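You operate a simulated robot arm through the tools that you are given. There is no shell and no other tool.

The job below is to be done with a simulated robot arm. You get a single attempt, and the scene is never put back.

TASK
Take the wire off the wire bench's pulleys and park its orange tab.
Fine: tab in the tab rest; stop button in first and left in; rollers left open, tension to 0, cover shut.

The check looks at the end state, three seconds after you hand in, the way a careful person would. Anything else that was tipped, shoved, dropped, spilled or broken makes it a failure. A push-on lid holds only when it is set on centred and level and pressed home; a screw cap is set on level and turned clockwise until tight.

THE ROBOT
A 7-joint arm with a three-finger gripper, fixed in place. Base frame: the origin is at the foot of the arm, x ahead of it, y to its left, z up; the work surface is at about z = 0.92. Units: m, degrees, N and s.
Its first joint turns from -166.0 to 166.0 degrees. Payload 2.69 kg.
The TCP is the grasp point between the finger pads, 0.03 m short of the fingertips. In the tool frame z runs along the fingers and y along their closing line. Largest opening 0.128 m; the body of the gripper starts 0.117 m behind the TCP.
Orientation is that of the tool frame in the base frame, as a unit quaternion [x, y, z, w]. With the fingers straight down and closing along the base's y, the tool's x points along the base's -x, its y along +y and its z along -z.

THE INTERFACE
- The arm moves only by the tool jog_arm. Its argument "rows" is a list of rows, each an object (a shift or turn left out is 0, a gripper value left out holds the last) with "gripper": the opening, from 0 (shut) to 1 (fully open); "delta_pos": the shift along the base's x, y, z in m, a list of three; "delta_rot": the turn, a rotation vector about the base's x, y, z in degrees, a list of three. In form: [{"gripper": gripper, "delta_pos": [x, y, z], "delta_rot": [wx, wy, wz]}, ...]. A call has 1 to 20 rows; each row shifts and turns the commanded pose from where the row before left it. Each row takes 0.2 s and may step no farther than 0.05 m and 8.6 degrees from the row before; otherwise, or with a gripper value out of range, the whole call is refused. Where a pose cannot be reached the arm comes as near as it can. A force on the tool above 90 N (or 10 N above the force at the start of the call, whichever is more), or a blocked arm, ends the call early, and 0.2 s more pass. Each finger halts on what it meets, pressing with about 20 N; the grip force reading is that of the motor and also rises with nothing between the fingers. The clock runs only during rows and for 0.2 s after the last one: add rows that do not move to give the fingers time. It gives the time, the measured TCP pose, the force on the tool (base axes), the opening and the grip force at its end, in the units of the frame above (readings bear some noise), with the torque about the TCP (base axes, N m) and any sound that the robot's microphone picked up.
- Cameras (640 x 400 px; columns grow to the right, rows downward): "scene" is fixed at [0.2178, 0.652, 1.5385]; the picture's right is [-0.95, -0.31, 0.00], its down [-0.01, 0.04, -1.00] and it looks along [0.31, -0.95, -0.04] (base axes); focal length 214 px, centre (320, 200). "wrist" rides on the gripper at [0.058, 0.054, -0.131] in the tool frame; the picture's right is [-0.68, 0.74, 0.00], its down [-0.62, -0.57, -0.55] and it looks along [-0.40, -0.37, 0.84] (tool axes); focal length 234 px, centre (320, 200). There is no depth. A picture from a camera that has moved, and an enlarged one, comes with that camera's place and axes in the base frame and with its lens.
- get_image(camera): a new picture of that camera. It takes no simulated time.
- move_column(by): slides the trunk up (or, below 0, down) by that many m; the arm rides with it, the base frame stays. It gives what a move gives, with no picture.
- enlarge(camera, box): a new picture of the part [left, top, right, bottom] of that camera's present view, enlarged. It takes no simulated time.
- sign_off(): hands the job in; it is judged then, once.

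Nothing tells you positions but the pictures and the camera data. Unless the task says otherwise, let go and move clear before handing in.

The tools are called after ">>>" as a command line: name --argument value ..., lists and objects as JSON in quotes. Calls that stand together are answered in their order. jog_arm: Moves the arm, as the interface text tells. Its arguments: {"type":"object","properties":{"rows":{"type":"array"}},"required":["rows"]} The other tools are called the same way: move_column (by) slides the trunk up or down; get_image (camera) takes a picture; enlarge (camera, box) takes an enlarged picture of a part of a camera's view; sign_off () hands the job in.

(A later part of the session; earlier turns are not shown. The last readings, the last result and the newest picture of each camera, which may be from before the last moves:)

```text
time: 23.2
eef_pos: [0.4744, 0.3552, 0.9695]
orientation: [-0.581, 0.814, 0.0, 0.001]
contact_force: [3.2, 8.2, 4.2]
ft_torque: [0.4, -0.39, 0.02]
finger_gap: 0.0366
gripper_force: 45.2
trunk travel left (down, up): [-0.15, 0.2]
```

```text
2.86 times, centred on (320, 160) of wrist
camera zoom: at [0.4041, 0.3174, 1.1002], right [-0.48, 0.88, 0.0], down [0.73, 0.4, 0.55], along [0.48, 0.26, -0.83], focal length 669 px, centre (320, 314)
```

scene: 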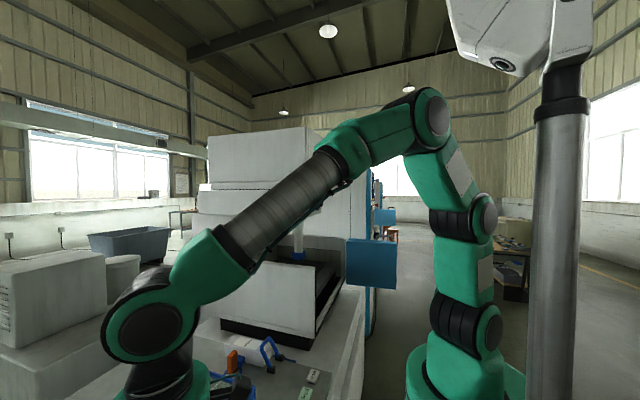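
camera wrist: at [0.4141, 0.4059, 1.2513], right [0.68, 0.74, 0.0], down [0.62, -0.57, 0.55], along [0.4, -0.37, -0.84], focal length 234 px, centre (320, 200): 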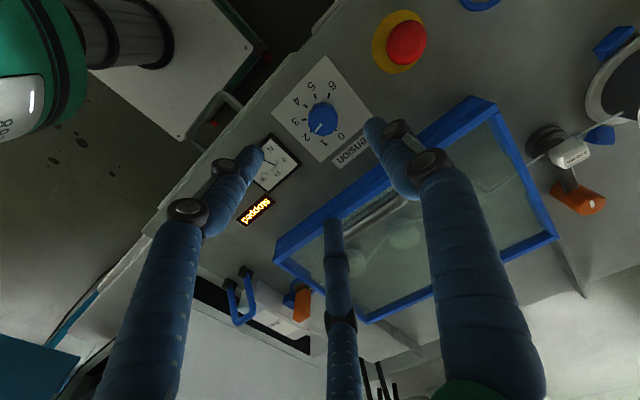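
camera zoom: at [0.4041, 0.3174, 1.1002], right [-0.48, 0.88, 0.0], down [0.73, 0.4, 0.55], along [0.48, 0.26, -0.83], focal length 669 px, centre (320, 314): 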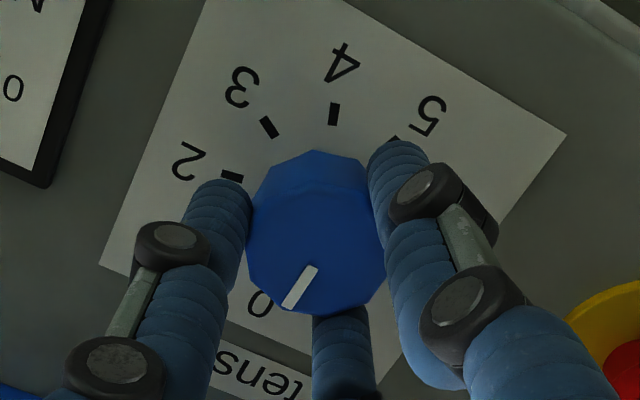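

The pointer now aims straight at 0. I'll release, rise and check dial and meter.

>>> jog_arm --rows '[{"gripper": 0.4}, {"gripper": 0.6}, {"gripper": 0.65}, {"delta_pos": [0, 0, 0.03]}, {"delta_pos": [0, 0, 0.04]}, {"delta_pos": [0, 0, 0.04]}, {"delta_pos": [0, 0, 0.04]}, {}]'

>>> enlarge --camera "wrist" --box '[200, 40, 440, 190]'

>>> get_image --camera "wrist"

```text
time: 25.0
eef_pos: [0.4734, 0.3546, 1.121]
orientation: [-0.581, 0.814, 0.0, 0.001]
contact_force: [0.3, 0.2, -0.2]
ft_torque: [-0.03, -0.02, 0.0]
finger_gap: 0.0829
gripper_force: 0.1
trunk travel left (down, up): [-0.15, 0.2]
```

```text
2.67 times, centred on (320, 115) of wrist
camera zoom: at [0.4019, 0.317, 1.2524], right [-0.48, 0.88, 0.0], down [0.74, 0.4, 0.55], along [0.48, 0.26, -0.84], focal length 624 px, centre (320, 427)
```

zoom: 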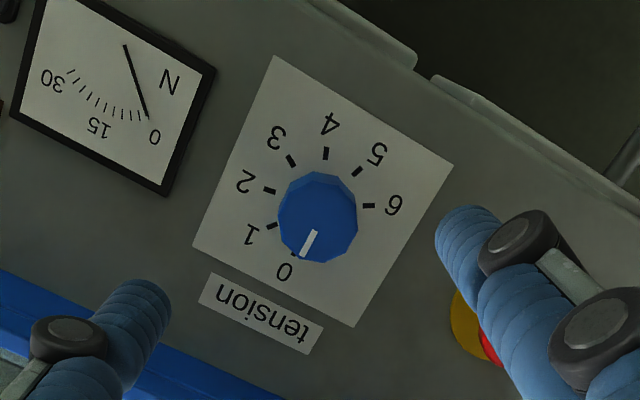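

```text
taken
camera wrist: at [0.4019, 0.317, 1.2524], right [-0.48, 0.88, 0.0], down [0.74, 0.4, 0.55], along [0.48, 0.26, -0.84], focal length 234 px, centre (320, 200)
```

wrist: 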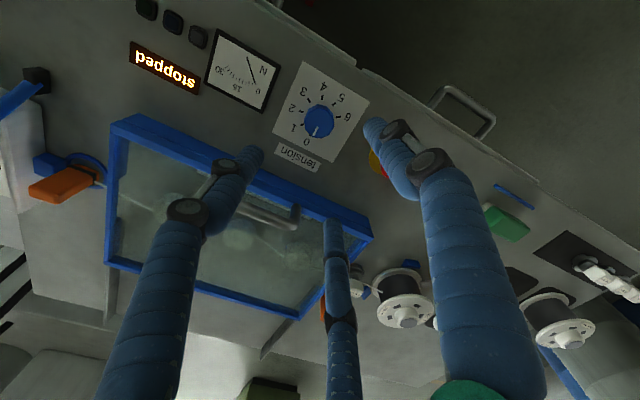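

>>> enlarge --camera "wrist" --box '[285, 90, 355, 150]'

>>> enlarge --camera "wrist" --box '[200, 20, 290, 120]'

```text
6.67 times, centred on (320, 120) of wrist
camera zoom: at [0.4019, 0.317, 1.2524], right [-0.48, 0.88, 0.0], down [0.74, 0.4, 0.55], along [0.48, 0.26, -0.84], focal length 1561 px, centre (320, 733)
```

zoom: 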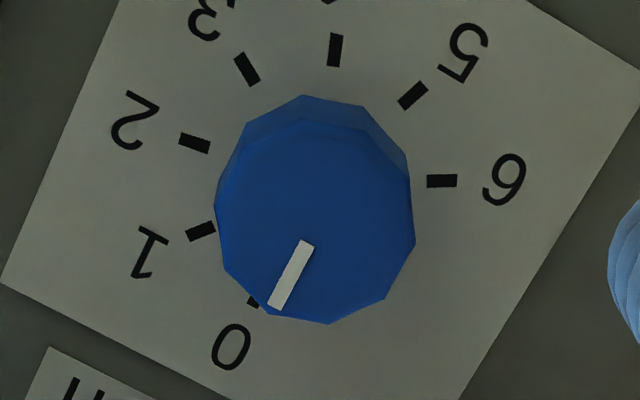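

```text
4.00 times, centred on (245, 70) of wrist
camera zoom: at [0.4019, 0.317, 1.2524], right [-0.48, 0.88, 0.0], down [0.74, 0.4, 0.55], along [0.48, 0.26, -0.84], focal length 937 px, centre (620, 720)
```

zoom: 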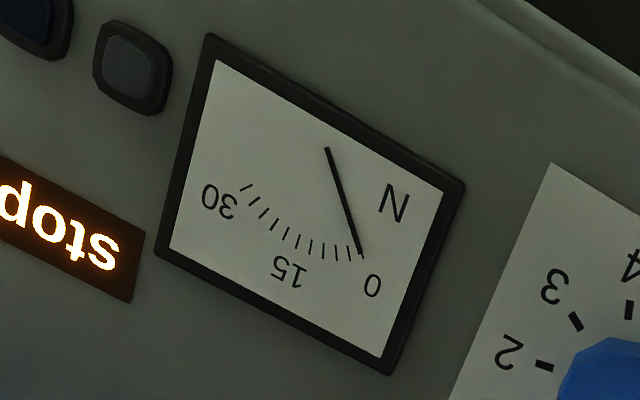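

Dial at 0 and the meter reads 0. Next the rollers: I'll close the hand and move above the box just past the lever's bar (+x side), to look before pushing the lever over toward −x.

>>> jog_arm --rows '[{"gripper": 0.0, "delta_pos": [0, 0, 0.04], "delta_rot": [0, 0, -7.9]}, {"delta_pos": [0.0224, -0.0388, 0.005], "delta_rot": [0, 0, -7.9]}, {"delta_pos": [0.0224, -0.0388, 0], "delta_rot": [0, 0, -7.9]}, {"delta_pos": [0.0224, -0.0388, 0], "delta_rot": [0, 0, -7.9]}, {"delta_pos": [0.0224, -0.0388, 0], "delta_rot": [0, 0, -7.9]}, {"delta_pos": [0.0224, -0.0388, 0], "delta_rot": [0, 0, -7.9]}, {"delta_pos": [0.0224, -0.0388, 0], "delta_rot": [0, 0, -7.9]}, {"delta_pos": [0.0224, -0.0388, 0], "delta_rot": [0, 0, -7.9]}, {"delta_pos": [0.0224, -0.0388, 0], "delta_rot": [0, 0, -7.9]}, {"delta_pos": [0.0224, -0.0388, -0.02]}, {}]'

>>> get_image --camera "wrist"

>>> enlarge --camera "scene" --box '[180, 280, 340, 400]'

```text
time: 27.4
eef_pos: [0.6754, 0.0033, 1.1433]
orientation: [0.002, 1.0, 0.0, 0.0]
contact_force: [1.6, -0.1, -1.3]
ft_torque: [0.06, 0.09, 0.0]
finger_gap: 0.002
gripper_force: 19.8
trunk travel left (down, up): [-0.15, 0.2]
```

```text
taken
camera wrist: at [0.6165, 0.0577, 1.2734], right [0.68, 0.73, 0.0], down [0.61, -0.57, 0.55], along [0.4, -0.37, -0.84], focal length 234 px, centre (320, 200)
```

wrist: 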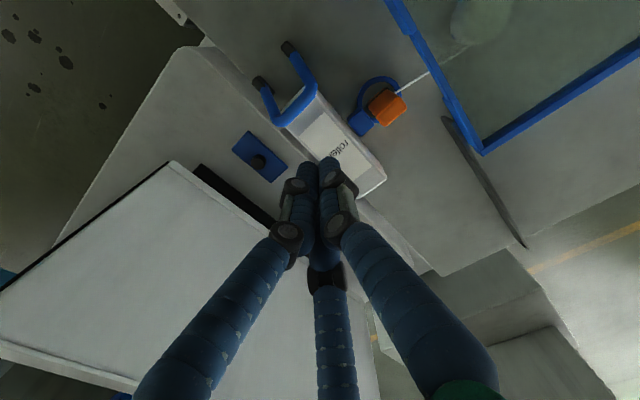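

```text
3.33 times, centred on (260, 340) of scene
camera zoom: at [0.2178, 0.652, 1.5385], right [-0.95, -0.31, 0.0], down [-0.01, 0.04, -1.0], along [0.31, -0.95, -0.04], focal length 715 px, centre (520, -267)
```

zoom: 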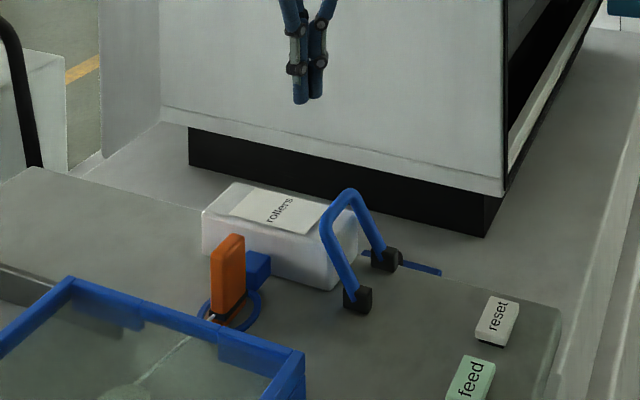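

>>> enlarge --camera "wrist" --box '[220, 30, 420, 190]'

```text
2.50 times, centred on (320, 110) of wrist
camera zoom: at [0.6165, 0.0577, 1.2734], right [0.68, 0.73, 0.0], down [0.61, -0.57, 0.55], along [0.4, -0.37, -0.84], focal length 585 px, centre (320, 425)
```

zoom: 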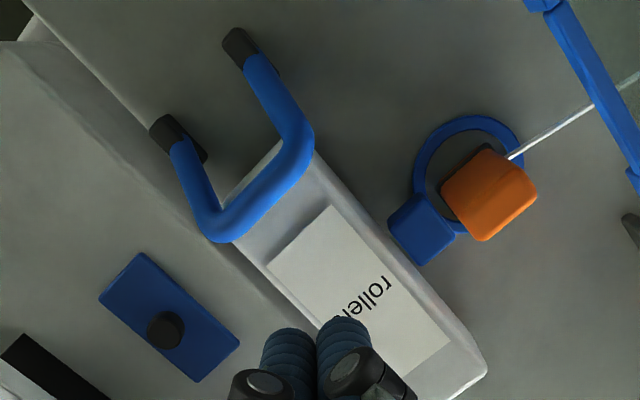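

The lever bar is at about (0.64, 0.0, 0.998) and the fingertips are 3–4 cm past it on +x. I'll lower the closed fingers beside the bar, staying above the box top.

>>> jog_arm --rows '[{"delta_pos": [0, 0, -0.04]}, {"delta_pos": [0, 0, -0.04]}, {"delta_pos": [0, 0, -0.03]}, {"delta_pos": [0, 0, -0.01]}, {"delta_pos": [0, 0, -0.006]}, {}]'

>>> enlarge --camera "wrist" --box '[220, 30, 420, 190]'

>>> enlarge --camera "scene" --box '[200, 310, 310, 380]'

```text
time: 28.8
eef_pos: [0.6757, 0.0036, 1.017]
orientation: [0.001, 1.0, -0.001, 0.0]
contact_force: [0.7, -0.6, -0.2]
ft_torque: [0.0, -0.04, 0.0]
finger_gap: 0.0025
gripper_force: 20.2
trunk travel left (down, up): [-0.15, 0.2]
```

```text
2.50 times, centred on (320, 110) of wrist
camera zoom: at [0.617, 0.0586, 1.1479], right [0.68, 0.73, 0.0], down [0.61, -0.57, 0.55], along [0.4, -0.37, -0.84], focal length 585 px, centre (320, 425)
```

zoom: 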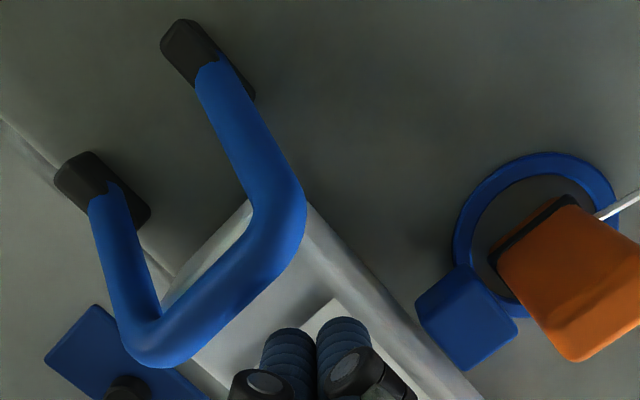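

```text
5.71 times, centred on (255, 345) of scene
camera zoom: at [0.2178, 0.652, 1.5385], right [-0.95, -0.31, 0.0], down [-0.01, 0.04, -1.0], along [0.31, -0.95, -0.04], focal length 1226 px, centre (691, -629)
```

zoom: 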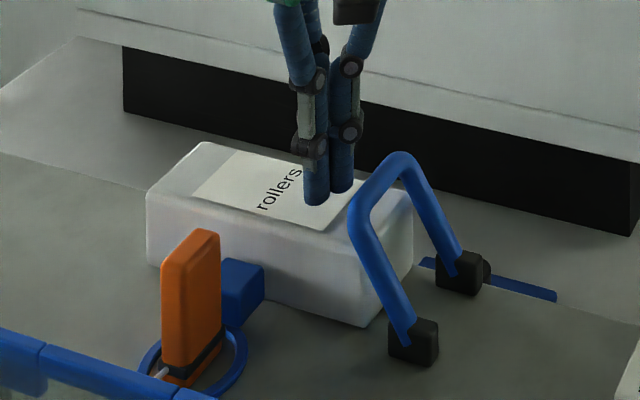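

Fingertips are at bar height with clearance over the box. Pushing the lever toward −x in small steps.

>>> jog_arm --rows '[{"delta_pos": [-0.01, 0, -0.003]}, {"delta_pos": [-0.01, 0, 0]}, {"delta_pos": [-0.008, 0, 0]}, {"delta_pos": [-0.008, 0, 0]}, {}]'

>>> enlarge --camera "scene" --box '[200, 310, 310, 380]'

```text
time: 30.0
eef_pos: [0.6377, 0.007, 1.0154]
orientation: [0.0, 1.0, 0.0, 0.0]
contact_force: [0.1, 0.4, 0.4]
ft_torque: [0.02, 0.03, 0.01]
finger_gap: 0.0024
gripper_force: 20.2
trunk travel left (down, up): [-0.15, 0.2]
```

```text
5.71 times, centred on (255, 345) of scene
camera zoom: at [0.2178, 0.652, 1.5385], right [-0.95, -0.31, 0.0], down [-0.01, 0.04, -1.0], along [0.31, -0.95, -0.04], focal length 1226 px, centre (691, -629)
```

zoom: 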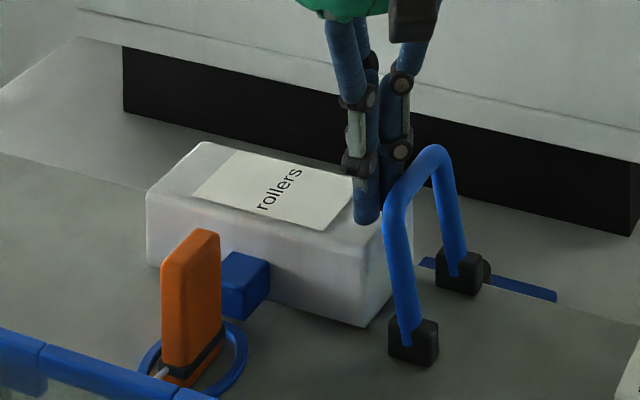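

The lever swings with almost no force. Continuing past vertical.

>>> jog_arm --rows '[{"delta_pos": [-0.01, 0, 0]}, {"delta_pos": [-0.01, 0, 0]}, {"delta_pos": [-0.01, 0, 0]}, {"delta_pos": [-0.01, 0, 0]}, {}]'

>>> enlarge --camera "scene" --box '[200, 310, 310, 380]'

```text
time: 31.2
eef_pos: [0.597, 0.0061, 1.0148]
orientation: [0.001, 1.0, 0.0, 0.0]
contact_force: [-0.2, -0.9, -0.3]
ft_torque: [0.03, -0.02, 0.05]
finger_gap: 0.0025
gripper_force: 20.1
trunk travel left (down, up): [-0.15, 0.2]
```

```text
5.71 times, centred on (255, 345) of scene
camera zoom: at [0.2178, 0.652, 1.5385], right [-0.95, -0.31, 0.0], down [-0.01, 0.04, -1.0], along [0.31, -0.95, -0.04], focal length 1226 px, centre (691, -629)
```

zoom: 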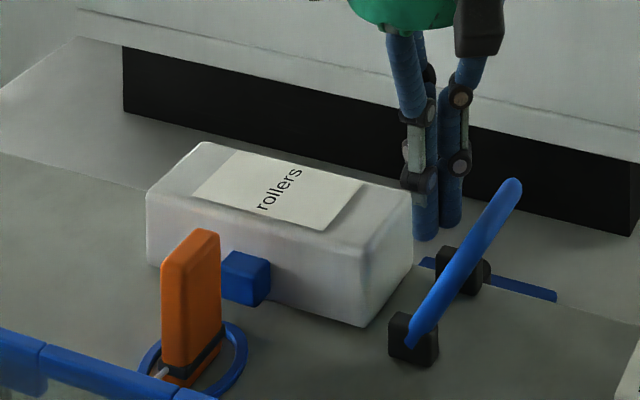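

The lever snapped over to the −x side by itself. I'll rise and inspect the rollers and tab closely.

>>> jog_arm --rows '[{"delta_pos": [0, 0, 0.04]}, {"delta_pos": [0, 0, 0.04]}, {"delta_pos": [-0.03, 0.035, 0.01], "gripper": 1.0}, {"delta_pos": [-0.03, 0.035, 0.01]}, {"delta_pos": [-0.03, 0.035, 0.01]}, {"delta_pos": [0, 0.035, 0.0]}, {}]'

>>> get_image --camera "wrist"

>>> enlarge --camera "wrist" --box '[240, 120, 420, 240]'

>>> enlarge --camera "scene" --box '[200, 310, 310, 380]'

```text
time: 32.8
eef_pos: [0.5097, 0.1465, 1.1202]
orientation: [0.001, 1.0, 0.0, -0.001]
contact_force: [1.0, -0.7, 0.4]
ft_torque: [-0.09, 0.02, 0.0]
finger_gap: 0.128
gripper_force: 0.1
trunk travel left (down, up): [-0.15, 0.2]
```

```text
taken
camera wrist: at [0.4508, 0.201, 1.2506], right [0.68, 0.73, 0.0], down [0.61, -0.57, 0.55], along [0.4, -0.37, -0.84], focal length 234 px, centre (320, 200)
```

wrist: 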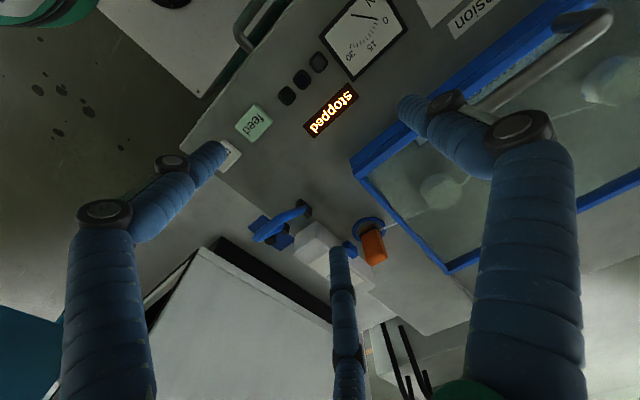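

```text
3.33 times, centred on (330, 180) of wrist
camera zoom: at [0.4508, 0.201, 1.2506], right [0.68, 0.73, 0.0], down [0.61, -0.57, 0.55], along [0.4, -0.37, -0.84], focal length 781 px, centre (287, 267)
```

zoom: 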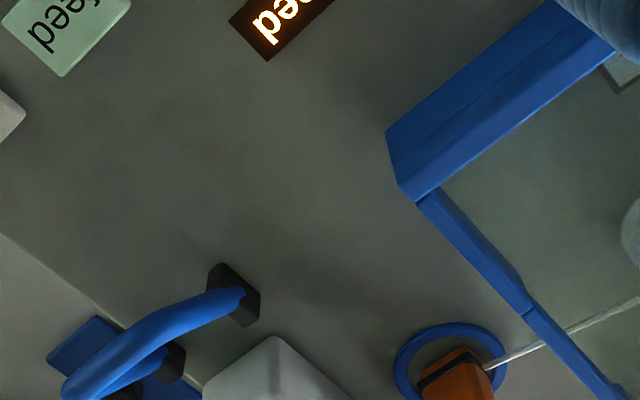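

```text
5.71 times, centred on (255, 345) of scene
camera zoom: at [0.2178, 0.652, 1.5385], right [-0.95, -0.31, 0.0], down [-0.01, 0.04, -1.0], along [0.31, -0.95, -0.04], focal length 1226 px, centre (691, -629)
```

zoom: 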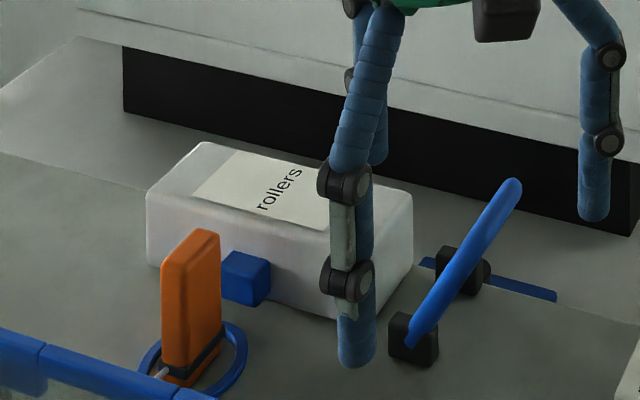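

The blue nip block at the box lifted when the lever went over, so the rollers are open. Now I want to understand how the cover opens: there are metal strips behind both rear corners, possibly rails. Looking closely from a better spot.

>>> jog_arm --rows '[{"delta_pos": [0.0, 0.04, 0.04]}, {"delta_pos": [0.0, 0.04, 0.04]}, {"delta_pos": [0.0, 0.04, 0.03]}, {"delta_pos": [0.0, 0.04, 0.03]}, {"delta_pos": [0, 0.04, 0.03]}, {"delta_pos": [0, 0.04, 0.03]}, {"delta_pos": [0, 0.04, 0.03]}, {}]'

>>> get_image --camera "wrist"

>>> enlarge --camera "wrist" --box '[220, 80, 420, 240]'

>>> enlarge --camera "wrist" --box '[220, 180, 420, 340]'

```text
refused: row 1 steps farther than a row can; nothing moved
```

```text
taken
camera wrist: at [0.4508, 0.201, 1.2506], right [0.68, 0.73, 0.0], down [0.61, -0.57, 0.55], along [0.4, -0.37, -0.84], focal length 234 px, centre (320, 200)
```

wrist: 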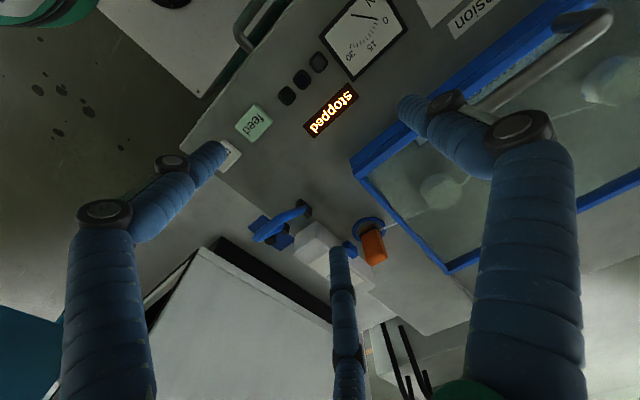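

```text
2.50 times, centred on (320, 160) of wrist
camera zoom: at [0.4508, 0.201, 1.2506], right [0.68, 0.73, 0.0], down [0.61, -0.57, 0.55], along [0.4, -0.37, -0.84], focal length 585 px, centre (320, 300)
```

zoom: 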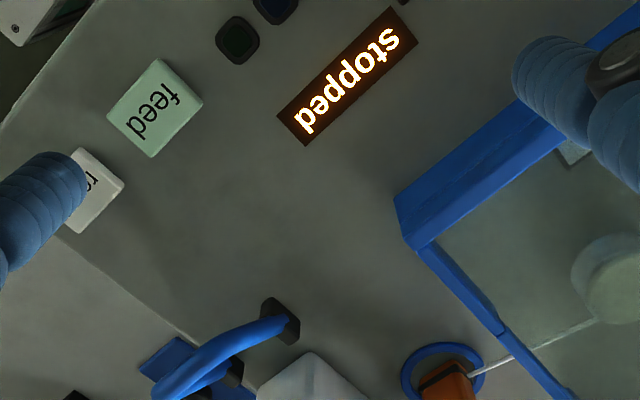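

```text
2.50 times, centred on (320, 260) of wrist
camera zoom: at [0.4508, 0.201, 1.2506], right [0.68, 0.73, 0.0], down [0.61, -0.57, 0.55], along [0.4, -0.37, -0.84], focal length 585 px, centre (320, 50)
```

zoom: 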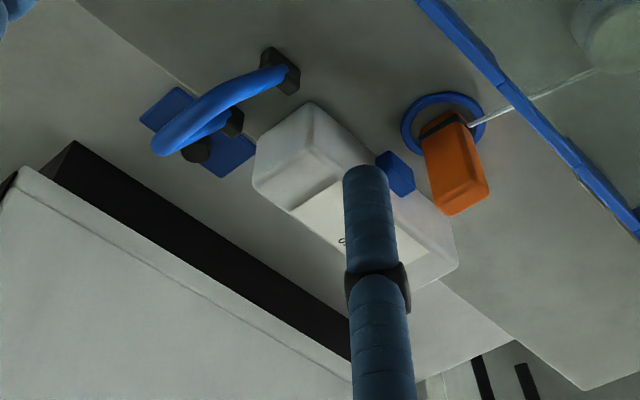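

That row was too long, nothing moved. Repeating with smaller steps.

>>> jog_arm --rows '[{"delta_pos": [0.0, 0.035, 0.03]}, {"delta_pos": [0.0, 0.035, 0.03]}, {"delta_pos": [0.0, 0.035, 0.03]}, {"delta_pos": [0.0, 0.035, 0.03]}, {"delta_pos": [0, 0.035, 0.03]}, {"delta_pos": [0, 0.035, 0.03]}, {"delta_pos": [0, 0.035, 0.03]}, {}]'

>>> get_image --camera "wrist"

>>> enlarge --camera "wrist" --box '[220, 80, 420, 240]'

>>> enlarge --camera "wrist" --box '[220, 180, 420, 340]'

```text
time: 34.6
eef_pos: [0.5105, 0.3882, 1.3382]
orientation: [0.001, 1.0, 0.0, 0.001]
contact_force: [-0.2, 1.2, -0.8]
ft_torque: [-0.08, -0.03, -0.02]
finger_gap: 0.1279
gripper_force: 0.0
trunk travel left (down, up): [-0.15, 0.2]
```

```text
taken
camera wrist: at [0.4516, 0.4433, 1.4684], right [0.68, 0.73, 0.0], down [0.61, -0.57, 0.55], along [0.4, -0.37, -0.84], focal length 234 px, centre (320, 200)
```

wrist: 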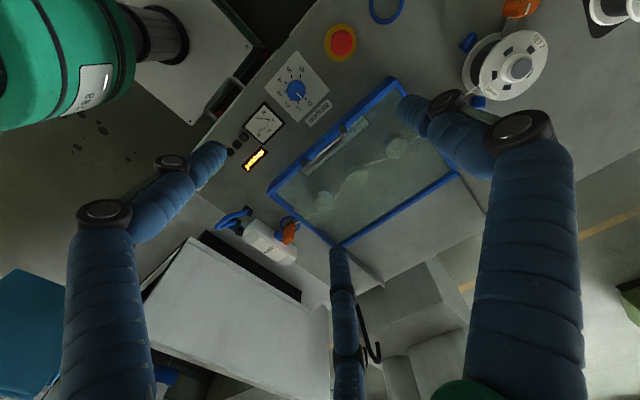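

```text
2.50 times, centred on (320, 160) of wrist
camera zoom: at [0.4516, 0.4433, 1.4684], right [0.68, 0.73, 0.0], down [0.61, -0.57, 0.55], along [0.4, -0.37, -0.84], focal length 585 px, centre (320, 300)
```

zoom: 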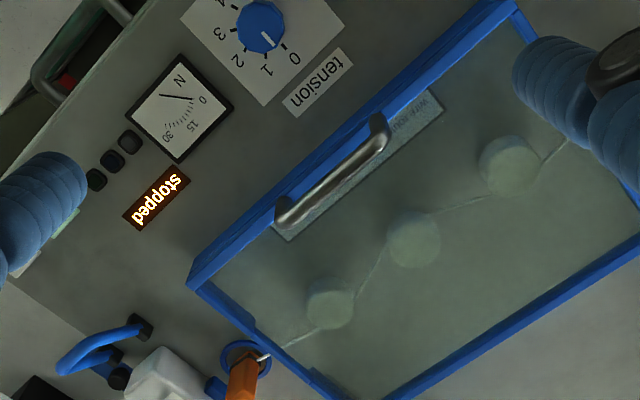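

```text
2.50 times, centred on (320, 260) of wrist
camera zoom: at [0.4516, 0.4433, 1.4684], right [0.68, 0.73, 0.0], down [0.61, -0.57, 0.55], along [0.4, -0.37, -0.84], focal length 585 px, centre (320, 50)
```

zoom: 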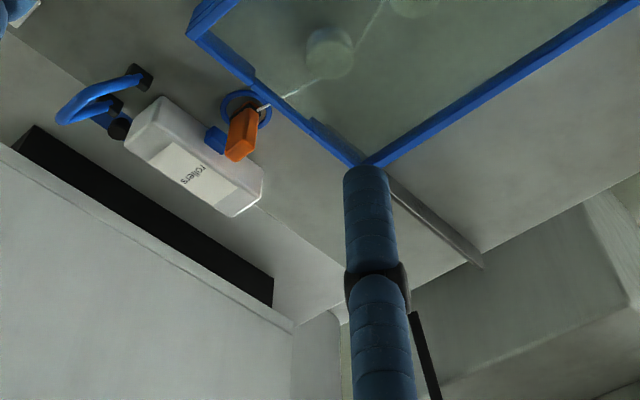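

>>> enlarge --camera "scene" --box '[120, 330, 240, 400]'

>>> enlarge --camera "wrist" --box '[265, 170, 345, 250]'

>>> enlarge --camera "wrist" --box '[380, 60, 500, 220]'

```text
5.33 times, centred on (180, 365) of scene
camera zoom: at [0.2178, 0.652, 1.5385], right [-0.95, -0.31, 0.0], down [-0.01, 0.04, -1.0], along [0.31, -0.95, -0.04], focal length 1144 px, centre (1067, -680)
```

zoom: 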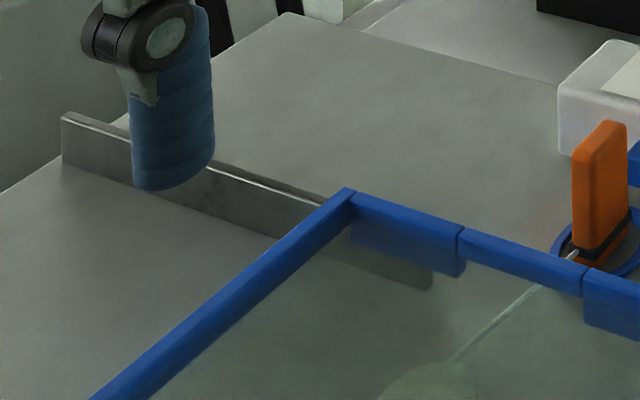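

```text
5.00 times, centred on (305, 210) of wrist
camera zoom: at [0.4516, 0.4433, 1.4684], right [0.68, 0.73, 0.0], down [0.61, -0.57, 0.55], along [0.4, -0.37, -0.84], focal length 1171 px, centre (395, 150)
```

zoom: 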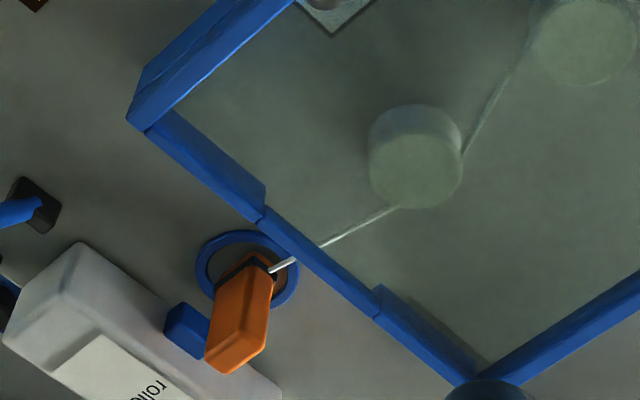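

```text
2.50 times, centred on (440, 140) of wrist
camera zoom: at [0.4516, 0.4433, 1.4684], right [0.68, 0.73, 0.0], down [0.61, -0.57, 0.55], along [0.4, -0.37, -0.84], focal length 585 px, centre (20, 350)
```

zoom: 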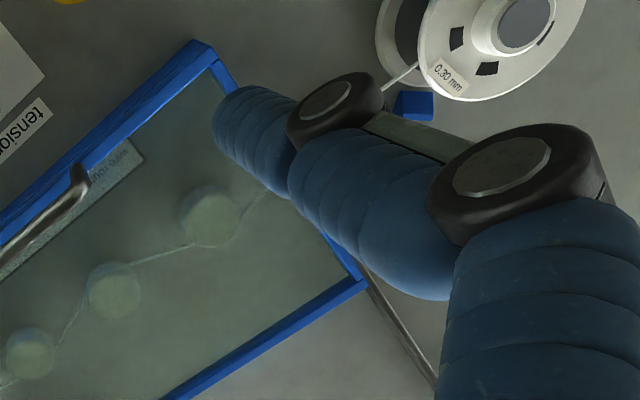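

>>> enlarge --camera "scene" --box '[165, 350, 225, 390]'

>>> enlarge --camera "wrist" --box '[290, 110, 390, 180]'

>>> enlarge --camera "wrist" --box '[350, 0, 550, 130]'

```text
10.00 times, centred on (195, 370) of scene
camera zoom: at [0.2178, 0.652, 1.5385], right [-0.95, -0.31, 0.0], down [-0.01, 0.04, -1.0], along [0.31, -0.95, -0.04], focal length 2145 px, centre (1570, -1500)
```

zoom: 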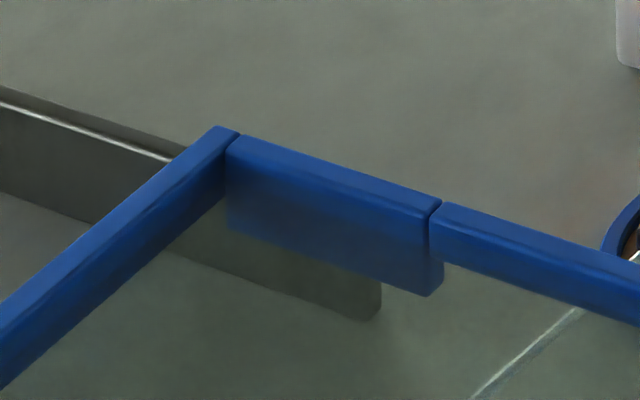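

```text
5.71 times, centred on (340, 145) of wrist
camera zoom: at [0.4516, 0.4433, 1.4684], right [0.68, 0.73, 0.0], down [0.61, -0.57, 0.55], along [0.4, -0.37, -0.84], focal length 1338 px, centre (206, 514)
```

zoom: 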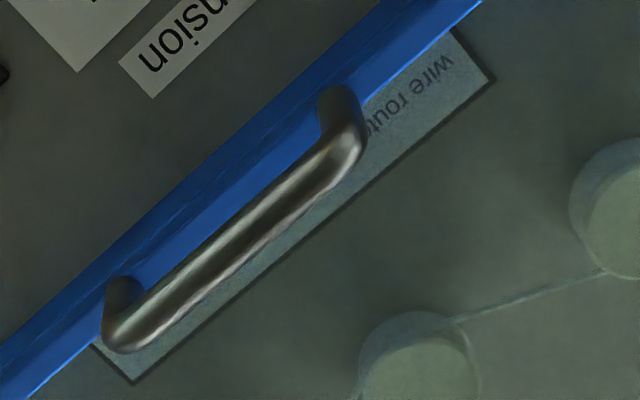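

```text
3.08 times, centred on (450, 65) of wrist
camera zoom: at [0.4516, 0.4433, 1.4684], right [0.68, 0.73, 0.0], down [0.61, -0.57, 0.55], along [0.4, -0.37, -0.84], focal length 720 px, centre (-80, 615)
```

zoom: 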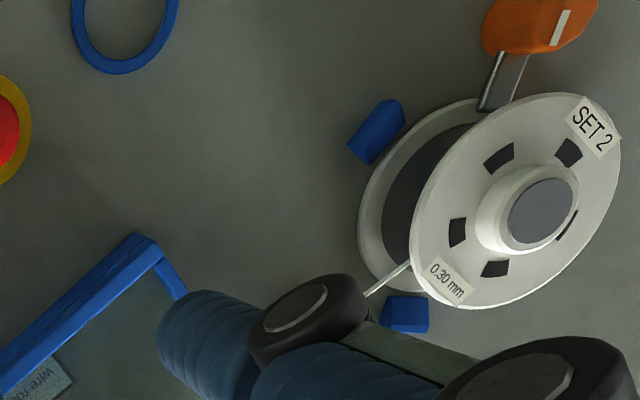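

The handle is a vertical bail on the front frame: feet at x≈0.59, y≈0.27 and 0.383, bar at z≈1.01. The cover is either hinged at the back or slides on the rear rails. I'll turn the hand so it closes across the bar and move above the handle.

>>> jog_arm --rows '[{"gripper": 0.6, "delta_pos": [0.0075, -0.0055, -0.018], "delta_rot": [0, 0, 8.2]}, {"delta_pos": [0.0075, -0.0055, -0.018], "delta_rot": [0, 0, 8.2]}, {"delta_pos": [0.0075, -0.0055, -0.018], "delta_rot": [0, 0, 8.2]}, {"delta_pos": [0.0075, -0.0055, -0.018], "delta_rot": [0, 0, 8.2]}, {"delta_pos": [0.0075, -0.0055, -0.018], "delta_rot": [0, 0, 8.2]}, {"delta_pos": [0.0075, -0.0055, -0.018], "delta_rot": [0, 0, 8.2]}, {"delta_pos": [0.0075, -0.0055, -0.018], "delta_rot": [0, 0, 8.2]}, {"delta_pos": [0.0075, -0.0055, -0.018], "delta_rot": [0, 0, 8.2]}, {"delta_pos": [0.0075, -0.0055, -0.018], "delta_rot": [0, 0, 8.2]}, {"delta_pos": [0.0075, -0.0055, -0.018], "delta_rot": [0, 0, 8.2]}, {"delta_pos": [0.0045, -0.006, -0.018], "delta_rot": [0, 0, 8]}, {}]'

>>> get_image --camera "wrist"

>>> enlarge --camera "wrist" --box '[220, 50, 420, 190]'

```text
time: 37.2
eef_pos: [0.5885, 0.3294, 1.1356]
orientation: [-0.707, 0.707, 0.0, 0.0]
contact_force: [0.7, 0.6, -0.7]
ft_torque: [0.02, 0.04, -0.02]
finger_gap: 0.0767
gripper_force: 0.1
trunk travel left (down, up): [-0.15, 0.2]
```

```text
taken
camera wrist: at [0.5343, 0.2711, 1.2671], right [-0.74, 0.68, 0.0], down [0.57, 0.62, 0.55], along [0.37, 0.4, -0.84], focal length 234 px, centre (320, 200)
```

wrist: 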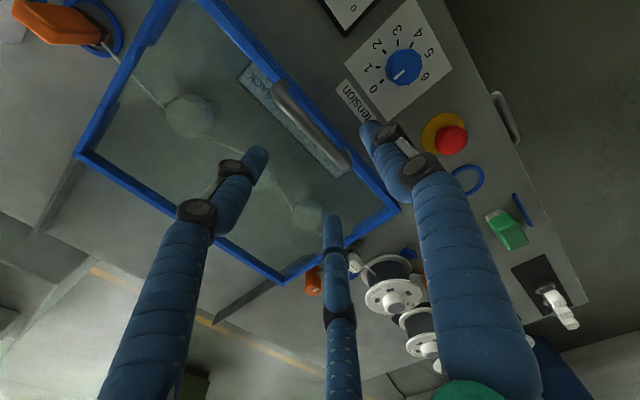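

```text
2.86 times, centred on (320, 120) of wrist
camera zoom: at [0.5343, 0.2711, 1.2671], right [-0.74, 0.68, 0.0], down [0.57, 0.62, 0.55], along [0.37, 0.4, -0.84], focal length 669 px, centre (320, 429)
```

zoom: 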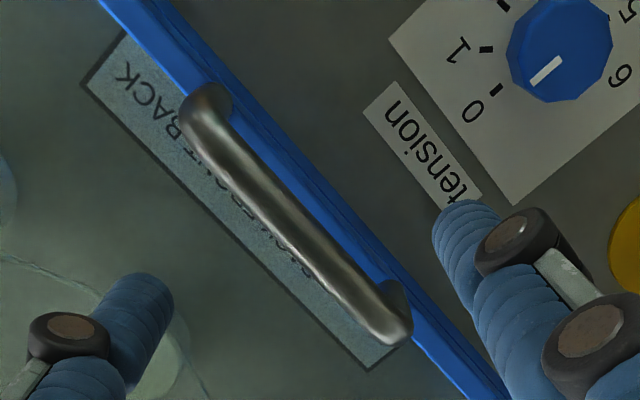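

The bar runs y≈0.267–0.377 at x≈0.588. I'll come down around its middle.

>>> jog_arm --rows '[{"delta_pos": [-0.001, -0.007, -0.04]}, {"delta_pos": [0, 0, -0.04]}, {"delta_pos": [0, 0, -0.025]}, {"delta_pos": [0, 0, -0.015]}, {}]'

>>> enlarge --camera "wrist" --box '[220, 80, 420, 220]'

>>> get_image --camera "scene"

```text
time: 38.4
eef_pos: [0.5881, 0.3222, 1.0178]
orientation: [-0.707, 0.708, 0.0, 0.0]
contact_force: [-0.1, -0.8, -1.0]
ft_torque: [-0.02, 0.01, -0.02]
finger_gap: 0.0767
gripper_force: 0.1
trunk travel left (down, up): [-0.15, 0.2]
```

```text
2.86 times, centred on (320, 150) of wrist
camera zoom: at [0.5337, 0.2638, 1.1484], right [-0.73, 0.68, 0.0], down [0.57, 0.61, 0.55], along [0.37, 0.4, -0.84], focal length 669 px, centre (320, 343)
```

zoom: 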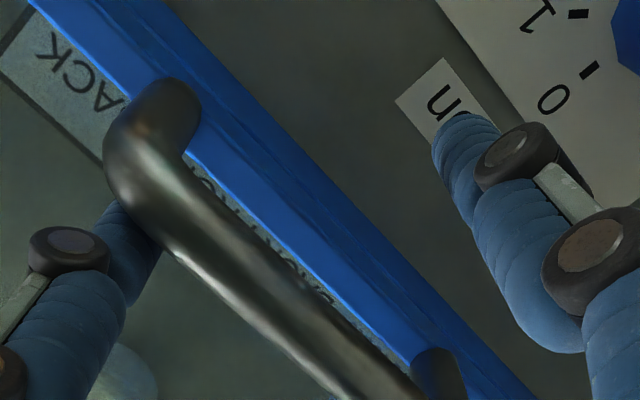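

```text
taken
```

scene: 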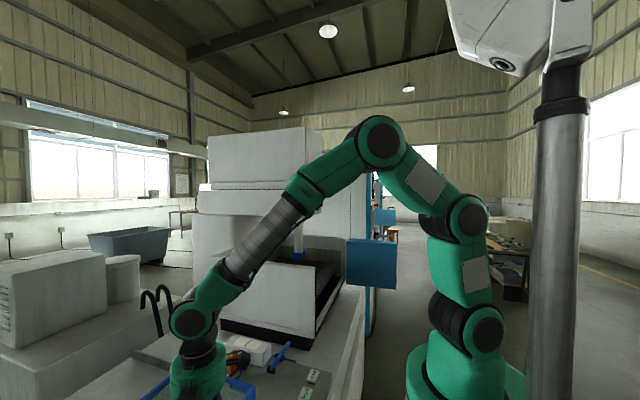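

The bar passes through the grasp point. Closing on it.

>>> jog_arm --rows '[{"gripper": 0.35}, {"gripper": 0.1}, {"gripper": 0.0}, {}, {}]'

>>> enlarge --camera "wrist" --box '[220, 80, 420, 220]'

```text
time: 39.6
eef_pos: [0.5931, 0.3216, 1.0196]
orientation: [-0.707, 0.708, 0.0, 0.002]
contact_force: [64.7, -4.8, 11.0]
ft_torque: [-0.21, -0.25, 0.3]
finger_gap: 0.0369
gripper_force: 19.9
trunk travel left (down, up): [-0.15, 0.2]
```

```text
2.86 times, centred on (320, 150) of wrist
camera zoom: at [0.5386, 0.2641, 1.1495], right [-0.73, 0.68, 0.0], down [0.56, 0.61, 0.55], along [0.38, 0.41, -0.83], focal length 669 px, centre (320, 343)
```

zoom: 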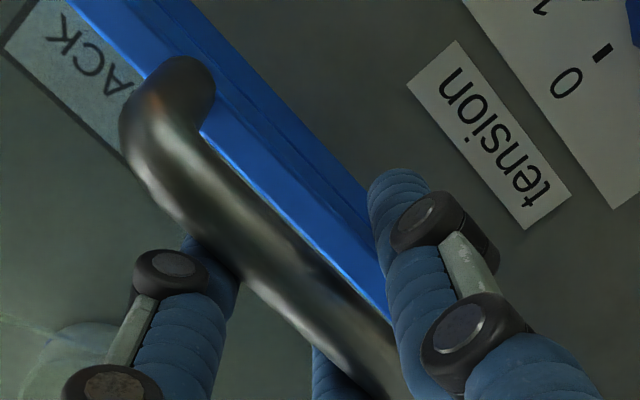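

Three fingers do take part in the grip: the pair on the +x side met the bar first and is loading it by 65 N. I'll relieve this by shifting the hand +x so the single finger also meets the bar.

>>> jog_arm --rows '[{"delta_pos": [0.004, 0, 0]}, {"delta_pos": [0.004, 0, 0]}, {}]'

```text
time: 40.4
eef_pos: [0.5963, 0.3205, 1.0163]
orientation: [-0.707, 0.708, 0.002, -0.001]
contact_force: [34.7, -9.0, 1.7]
ft_torque: [0.16, 0.1, 0.26]
finger_gap: 0.0241
gripper_force: 45.0
trunk travel left (down, up): [-0.15, 0.2]
```

>>> jog_arm --rows '[{"delta_pos": [0.003, 0, 0]}, {}, {}]'

>>> enlarge --camera "wrist" --box '[220, 80, 420, 220]'

```text
time: 41.2
eef_pos: [0.6001, 0.3201, 1.0164]
orientation: [-0.707, 0.708, 0.001, -0.002]
contact_force: [-4.3, 1.9, 0.7]
ft_torque: [-0.21, 0.07, 0.16]
finger_gap: 0.024
gripper_force: 45.5
trunk travel left (down, up): [-0.15, 0.2]
```

```text
2.86 times, centred on (320, 150) of wrist
camera zoom: at [0.5447, 0.2633, 1.1467], right [-0.73, 0.68, 0.0], down [0.57, 0.62, 0.55], along [0.37, 0.4, -0.84], focal length 669 px, centre (320, 343)
```

zoom: 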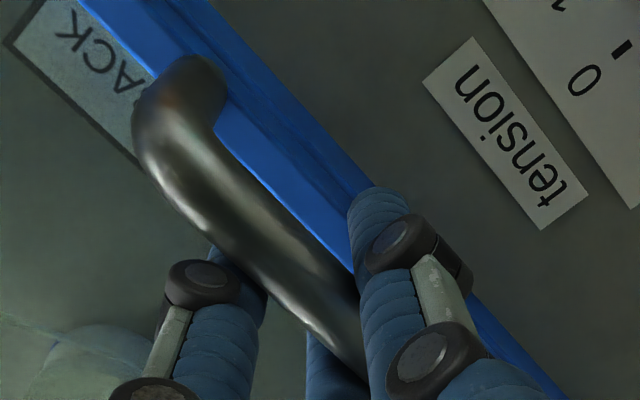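

Now the hand is balanced on the bar (gap 24 mm, low force). I'll gently test whether the cover slides back (+x) by a few millimetres.

>>> jog_arm --rows '[{"delta_pos": [0.002, 0, 0]}, {"delta_pos": [0.002, 0, 0]}, {}]'

>>> enlarge --camera "wrist" --box '[220, 80, 420, 220]'

```text
time: 42.0
eef_pos: [0.603, 0.3208, 1.0164]
orientation: [-0.707, 0.707, 0.0, -0.001]
contact_force: [-1.2, 3.8, -17.3]
ft_torque: [0.12, -0.05, 0.21]
finger_gap: 0.0239
gripper_force: 45.0
trunk travel left (down, up): [-0.15, 0.2]
```

```text
2.86 times, centred on (320, 150) of wrist
camera zoom: at [0.5495, 0.2633, 1.1466], right [-0.73, 0.68, 0.0], down [0.57, 0.61, 0.55], along [0.37, 0.4, -0.84], focal length 669 px, centre (320, 343)
```

zoom: 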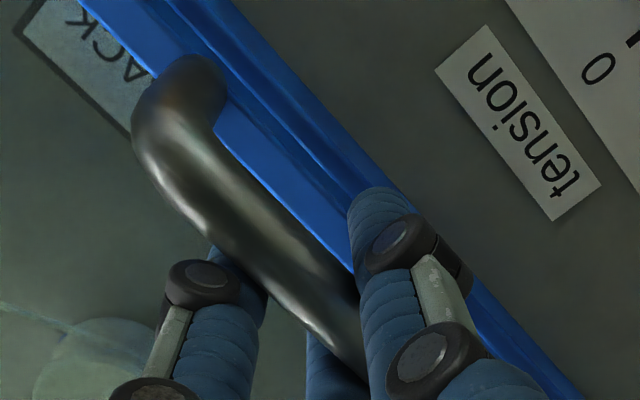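

The frame shifted relative to the fixed placard, so the cover does move in +x, but there's now a vertical load of −17 N. I'll look from the scene camera and then test a slight lift.

>>> enlarge --camera "scene" --box '[120, 340, 260, 400]'

>>> jog_arm --rows '[{"delta_pos": [0, 0, 0.002]}, {"delta_pos": [0, 0, 0.002]}, {}]'

>>> enlarge --camera "scene" --box '[120, 340, 260, 400]'

```text
4.57 times, centred on (190, 370) of scene
camera zoom: at [0.2178, 0.652, 1.5385], right [-0.95, -0.31, 0.0], down [-0.01, 0.04, -1.0], along [0.31, -0.95, -0.04], focal length 980 px, centre (914, -577)
```

zoom: 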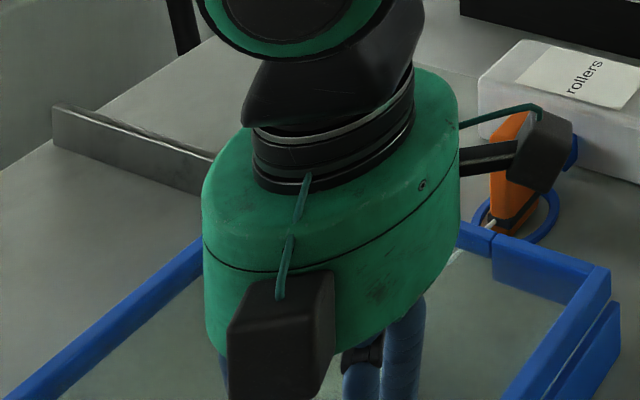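

```text
time: 42.8
eef_pos: [0.6035, 0.3216, 1.0185]
orientation: [-0.707, 0.708, 0.0, -0.002]
contact_force: [-1.8, -9.0, -39.8]
ft_torque: [-0.09, -0.21, 0.15]
finger_gap: 0.0246
gripper_force: 45.3
trunk travel left (down, up): [-0.15, 0.2]
```

```text
4.57 times, centred on (190, 370) of scene
camera zoom: at [0.2178, 0.652, 1.5385], right [-0.95, -0.31, 0.0], down [-0.01, 0.04, -1.0], along [0.31, -0.95, -0.04], focal length 980 px, centre (914, -577)
```

zoom: 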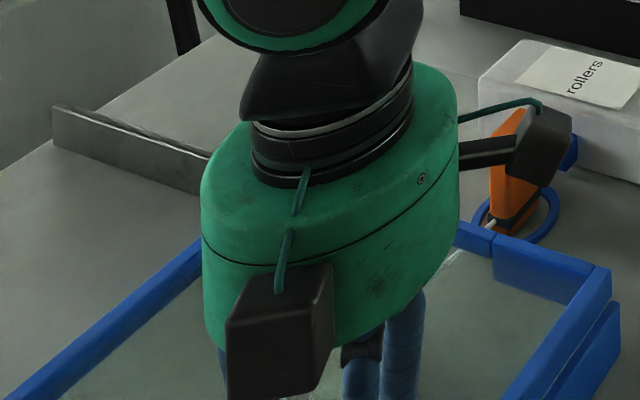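

The cover resists lifting (−40 N) but slides freely, so it is captured on its rails and slides back. I'll undo the lift, then check how the front skirt clears the wire before sliding farther.

>>> jog_arm --rows '[{"delta_pos": [0, 0, -0.002]}, {"delta_pos": [0, 0, -0.002]}, {}]'

>>> enlarge --camera "scene" --box '[210, 365, 262, 400]'

>>> enlarge --camera "wrist" --box '[60, 0, 200, 140]'

```text
time: 43.6
eef_pos: [0.6051, 0.3214, 1.0196]
orientation: [-0.707, 0.707, -0.001, 0.002]
contact_force: [1.7, -18.2, 3.4]
ft_torque: [-1.12, 0.07, 0.21]
finger_gap: 0.0237
gripper_force: 45.3
trunk travel left (down, up): [-0.15, 0.2]
```

```text
11.43 times, centred on (236, 382) of scene
camera zoom: at [0.2178, 0.652, 1.5385], right [-0.95, -0.31, 0.0], down [-0.01, 0.04, -1.0], along [0.31, -0.95, -0.04], focal length 2451 px, centre (1280, -1886)
```

zoom: 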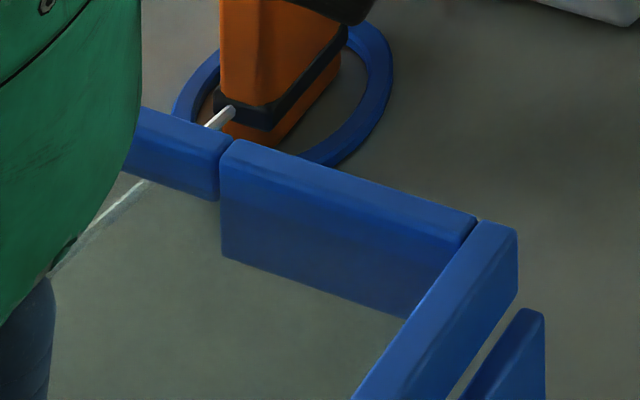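

```text
2.86 times, centred on (130, 70) of wrist
camera zoom: at [0.5501, 0.2634, 1.1499], right [-0.73, 0.68, 0.0], down [0.57, 0.61, 0.55], along [0.38, 0.41, -0.83], focal length 669 px, centre (863, 571)
```

zoom: 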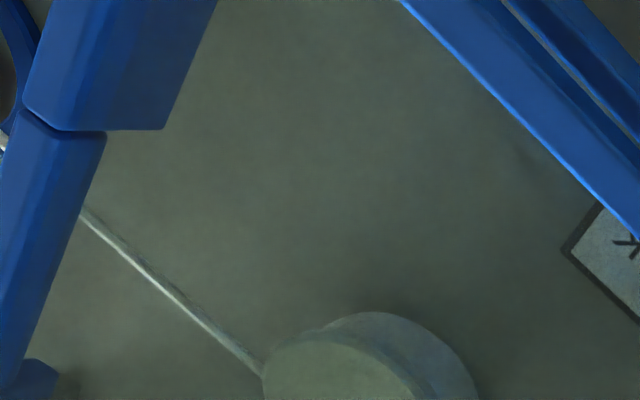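

The cover's front bar has separated from the fixed front strip, confirming it slides backward. I'll keep sliding in small steps and watch force and the wire as the skirt nears it.

>>> jog_arm --rows '[{"delta_pos": [0.005, 0, 0]}, {"delta_pos": [0.005, 0, 0]}, {"delta_pos": [0.005, 0, 0]}, {}]'

>>> enlarge --camera "scene" --box '[210, 365, 262, 400]'

>>> enlarge --camera "wrist" --box '[60, 0, 200, 140]'

```text
time: 44.6
eef_pos: [0.6195, 0.3214, 1.0192]
orientation: [-0.706, 0.708, 0.0, 0.003]
contact_force: [1.3, 8.8, 32.7]
ft_torque: [0.01, 0.19, 0.13]
finger_gap: 0.024
gripper_force: 45.4
trunk travel left (down, up): [-0.15, 0.2]
```

```text
11.43 times, centred on (236, 382) of scene
camera zoom: at [0.2178, 0.652, 1.5385], right [-0.95, -0.31, 0.0], down [-0.01, 0.04, -1.0], along [0.31, -0.95, -0.04], focal length 2451 px, centre (1280, -1886)
```

zoom: 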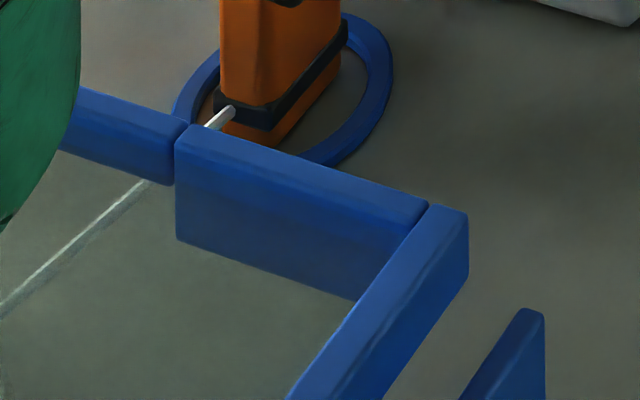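

```text
2.86 times, centred on (130, 70) of wrist
camera zoom: at [0.5648, 0.2633, 1.1497], right [-0.73, 0.68, 0.0], down [0.56, 0.61, 0.55], along [0.38, 0.41, -0.83], focal length 669 px, centre (863, 571)
```

zoom: 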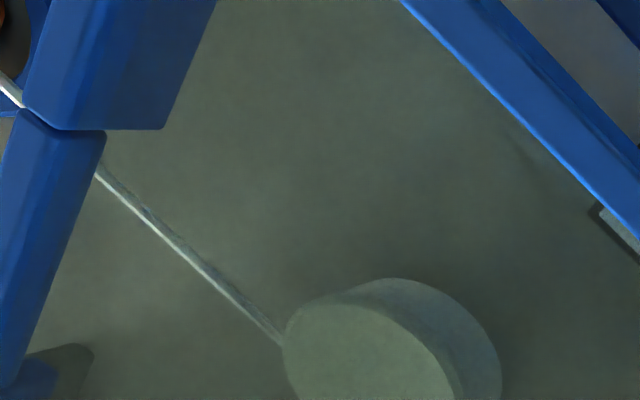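

The cover has slid ~27 mm and there is a 33 N vertical pinch from my grip height, which I'll relieve by 2 mm. Then I'll advance in small steps past the wire line (x≈0.72).

>>> jog_arm --rows '[{"delta_pos": [0.003, 0, 0.002]}, {"delta_pos": [0.004, 0, 0]}, {"delta_pos": [0.004, 0, 0]}, {}]'

>>> enlarge --camera "scene" --box '[200, 355, 260, 400]'

>>> enlarge --camera "wrist" --box '[60, 0, 200, 140]'

```text
time: 45.6
eef_pos: [0.629, 0.3216, 1.0198]
orientation: [-0.706, 0.708, 0.0, 0.0]
contact_force: [0.0, 14.5, 22.6]
ft_torque: [0.3, 0.06, 0.17]
finger_gap: 0.0241
gripper_force: 45.9
trunk travel left (down, up): [-0.15, 0.2]
```

```text
8.89 times, centred on (230, 378) of scene
camera zoom: at [0.2178, 0.652, 1.5385], right [-0.95, -0.31, 0.0], down [-0.01, 0.04, -1.0], along [0.31, -0.95, -0.04], focal length 1906 px, centre (1120, -1378)
```

zoom: 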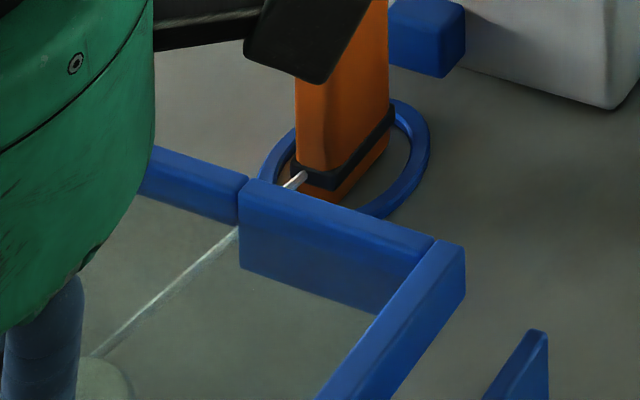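

```text
2.86 times, centred on (130, 70) of wrist
camera zoom: at [0.5747, 0.2636, 1.1499], right [-0.73, 0.68, 0.0], down [0.57, 0.61, 0.55], along [0.37, 0.4, -0.84], focal length 669 px, centre (863, 571)
```

zoom: 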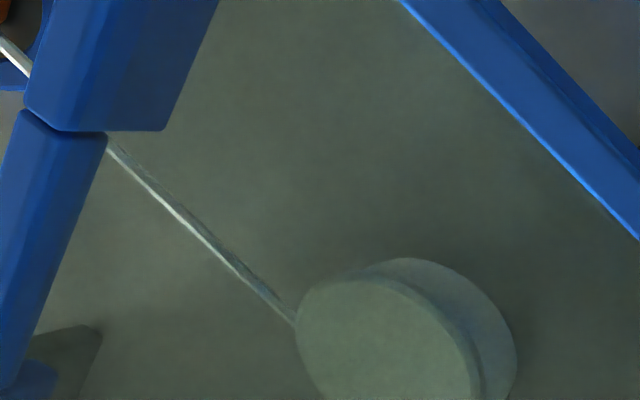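

>>> jog_arm --rows '[{"delta_pos": [0.004, 0, 0.001]}, {"delta_pos": [0.004, 0, 0]}, {}]'

>>> enlarge --camera "scene" --box '[200, 355, 260, 400]'

>>> enlarge --camera "wrist" --box '[60, 0, 200, 140]'

```text
time: 46.4
eef_pos: [0.6365, 0.3221, 1.0196]
orientation: [-0.706, 0.708, -0.001, -0.001]
contact_force: [-2.2, 10.9, 12.1]
ft_torque: [0.01, 0.06, 0.2]
finger_gap: 0.0243
gripper_force: 45.2
trunk travel left (down, up): [-0.15, 0.2]
```

```text
8.89 times, centred on (230, 378) of scene
camera zoom: at [0.2178, 0.652, 1.5385], right [-0.95, -0.31, 0.0], down [-0.01, 0.04, -1.0], along [0.31, -0.95, -0.04], focal length 1906 px, centre (1120, -1378)
```

zoom: 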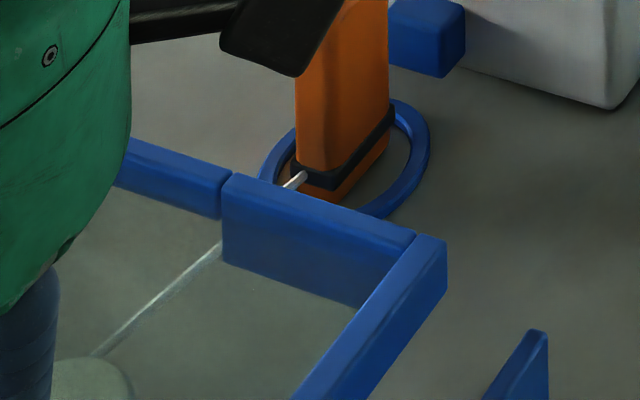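

```text
2.86 times, centred on (130, 70) of wrist
camera zoom: at [0.582, 0.2637, 1.15], right [-0.73, 0.68, 0.0], down [0.57, 0.61, 0.55], along [0.37, 0.4, -0.84], focal length 669 px, centre (863, 571)
```

zoom: 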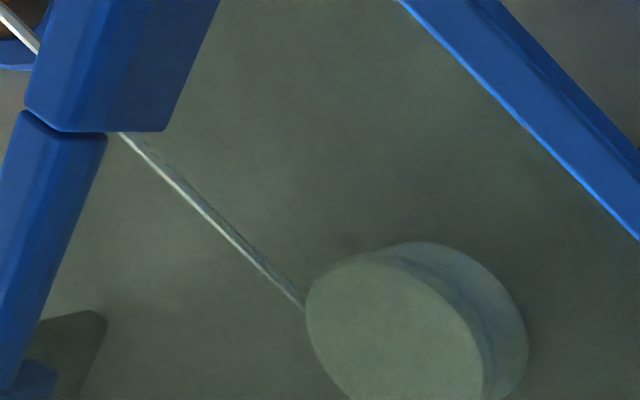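

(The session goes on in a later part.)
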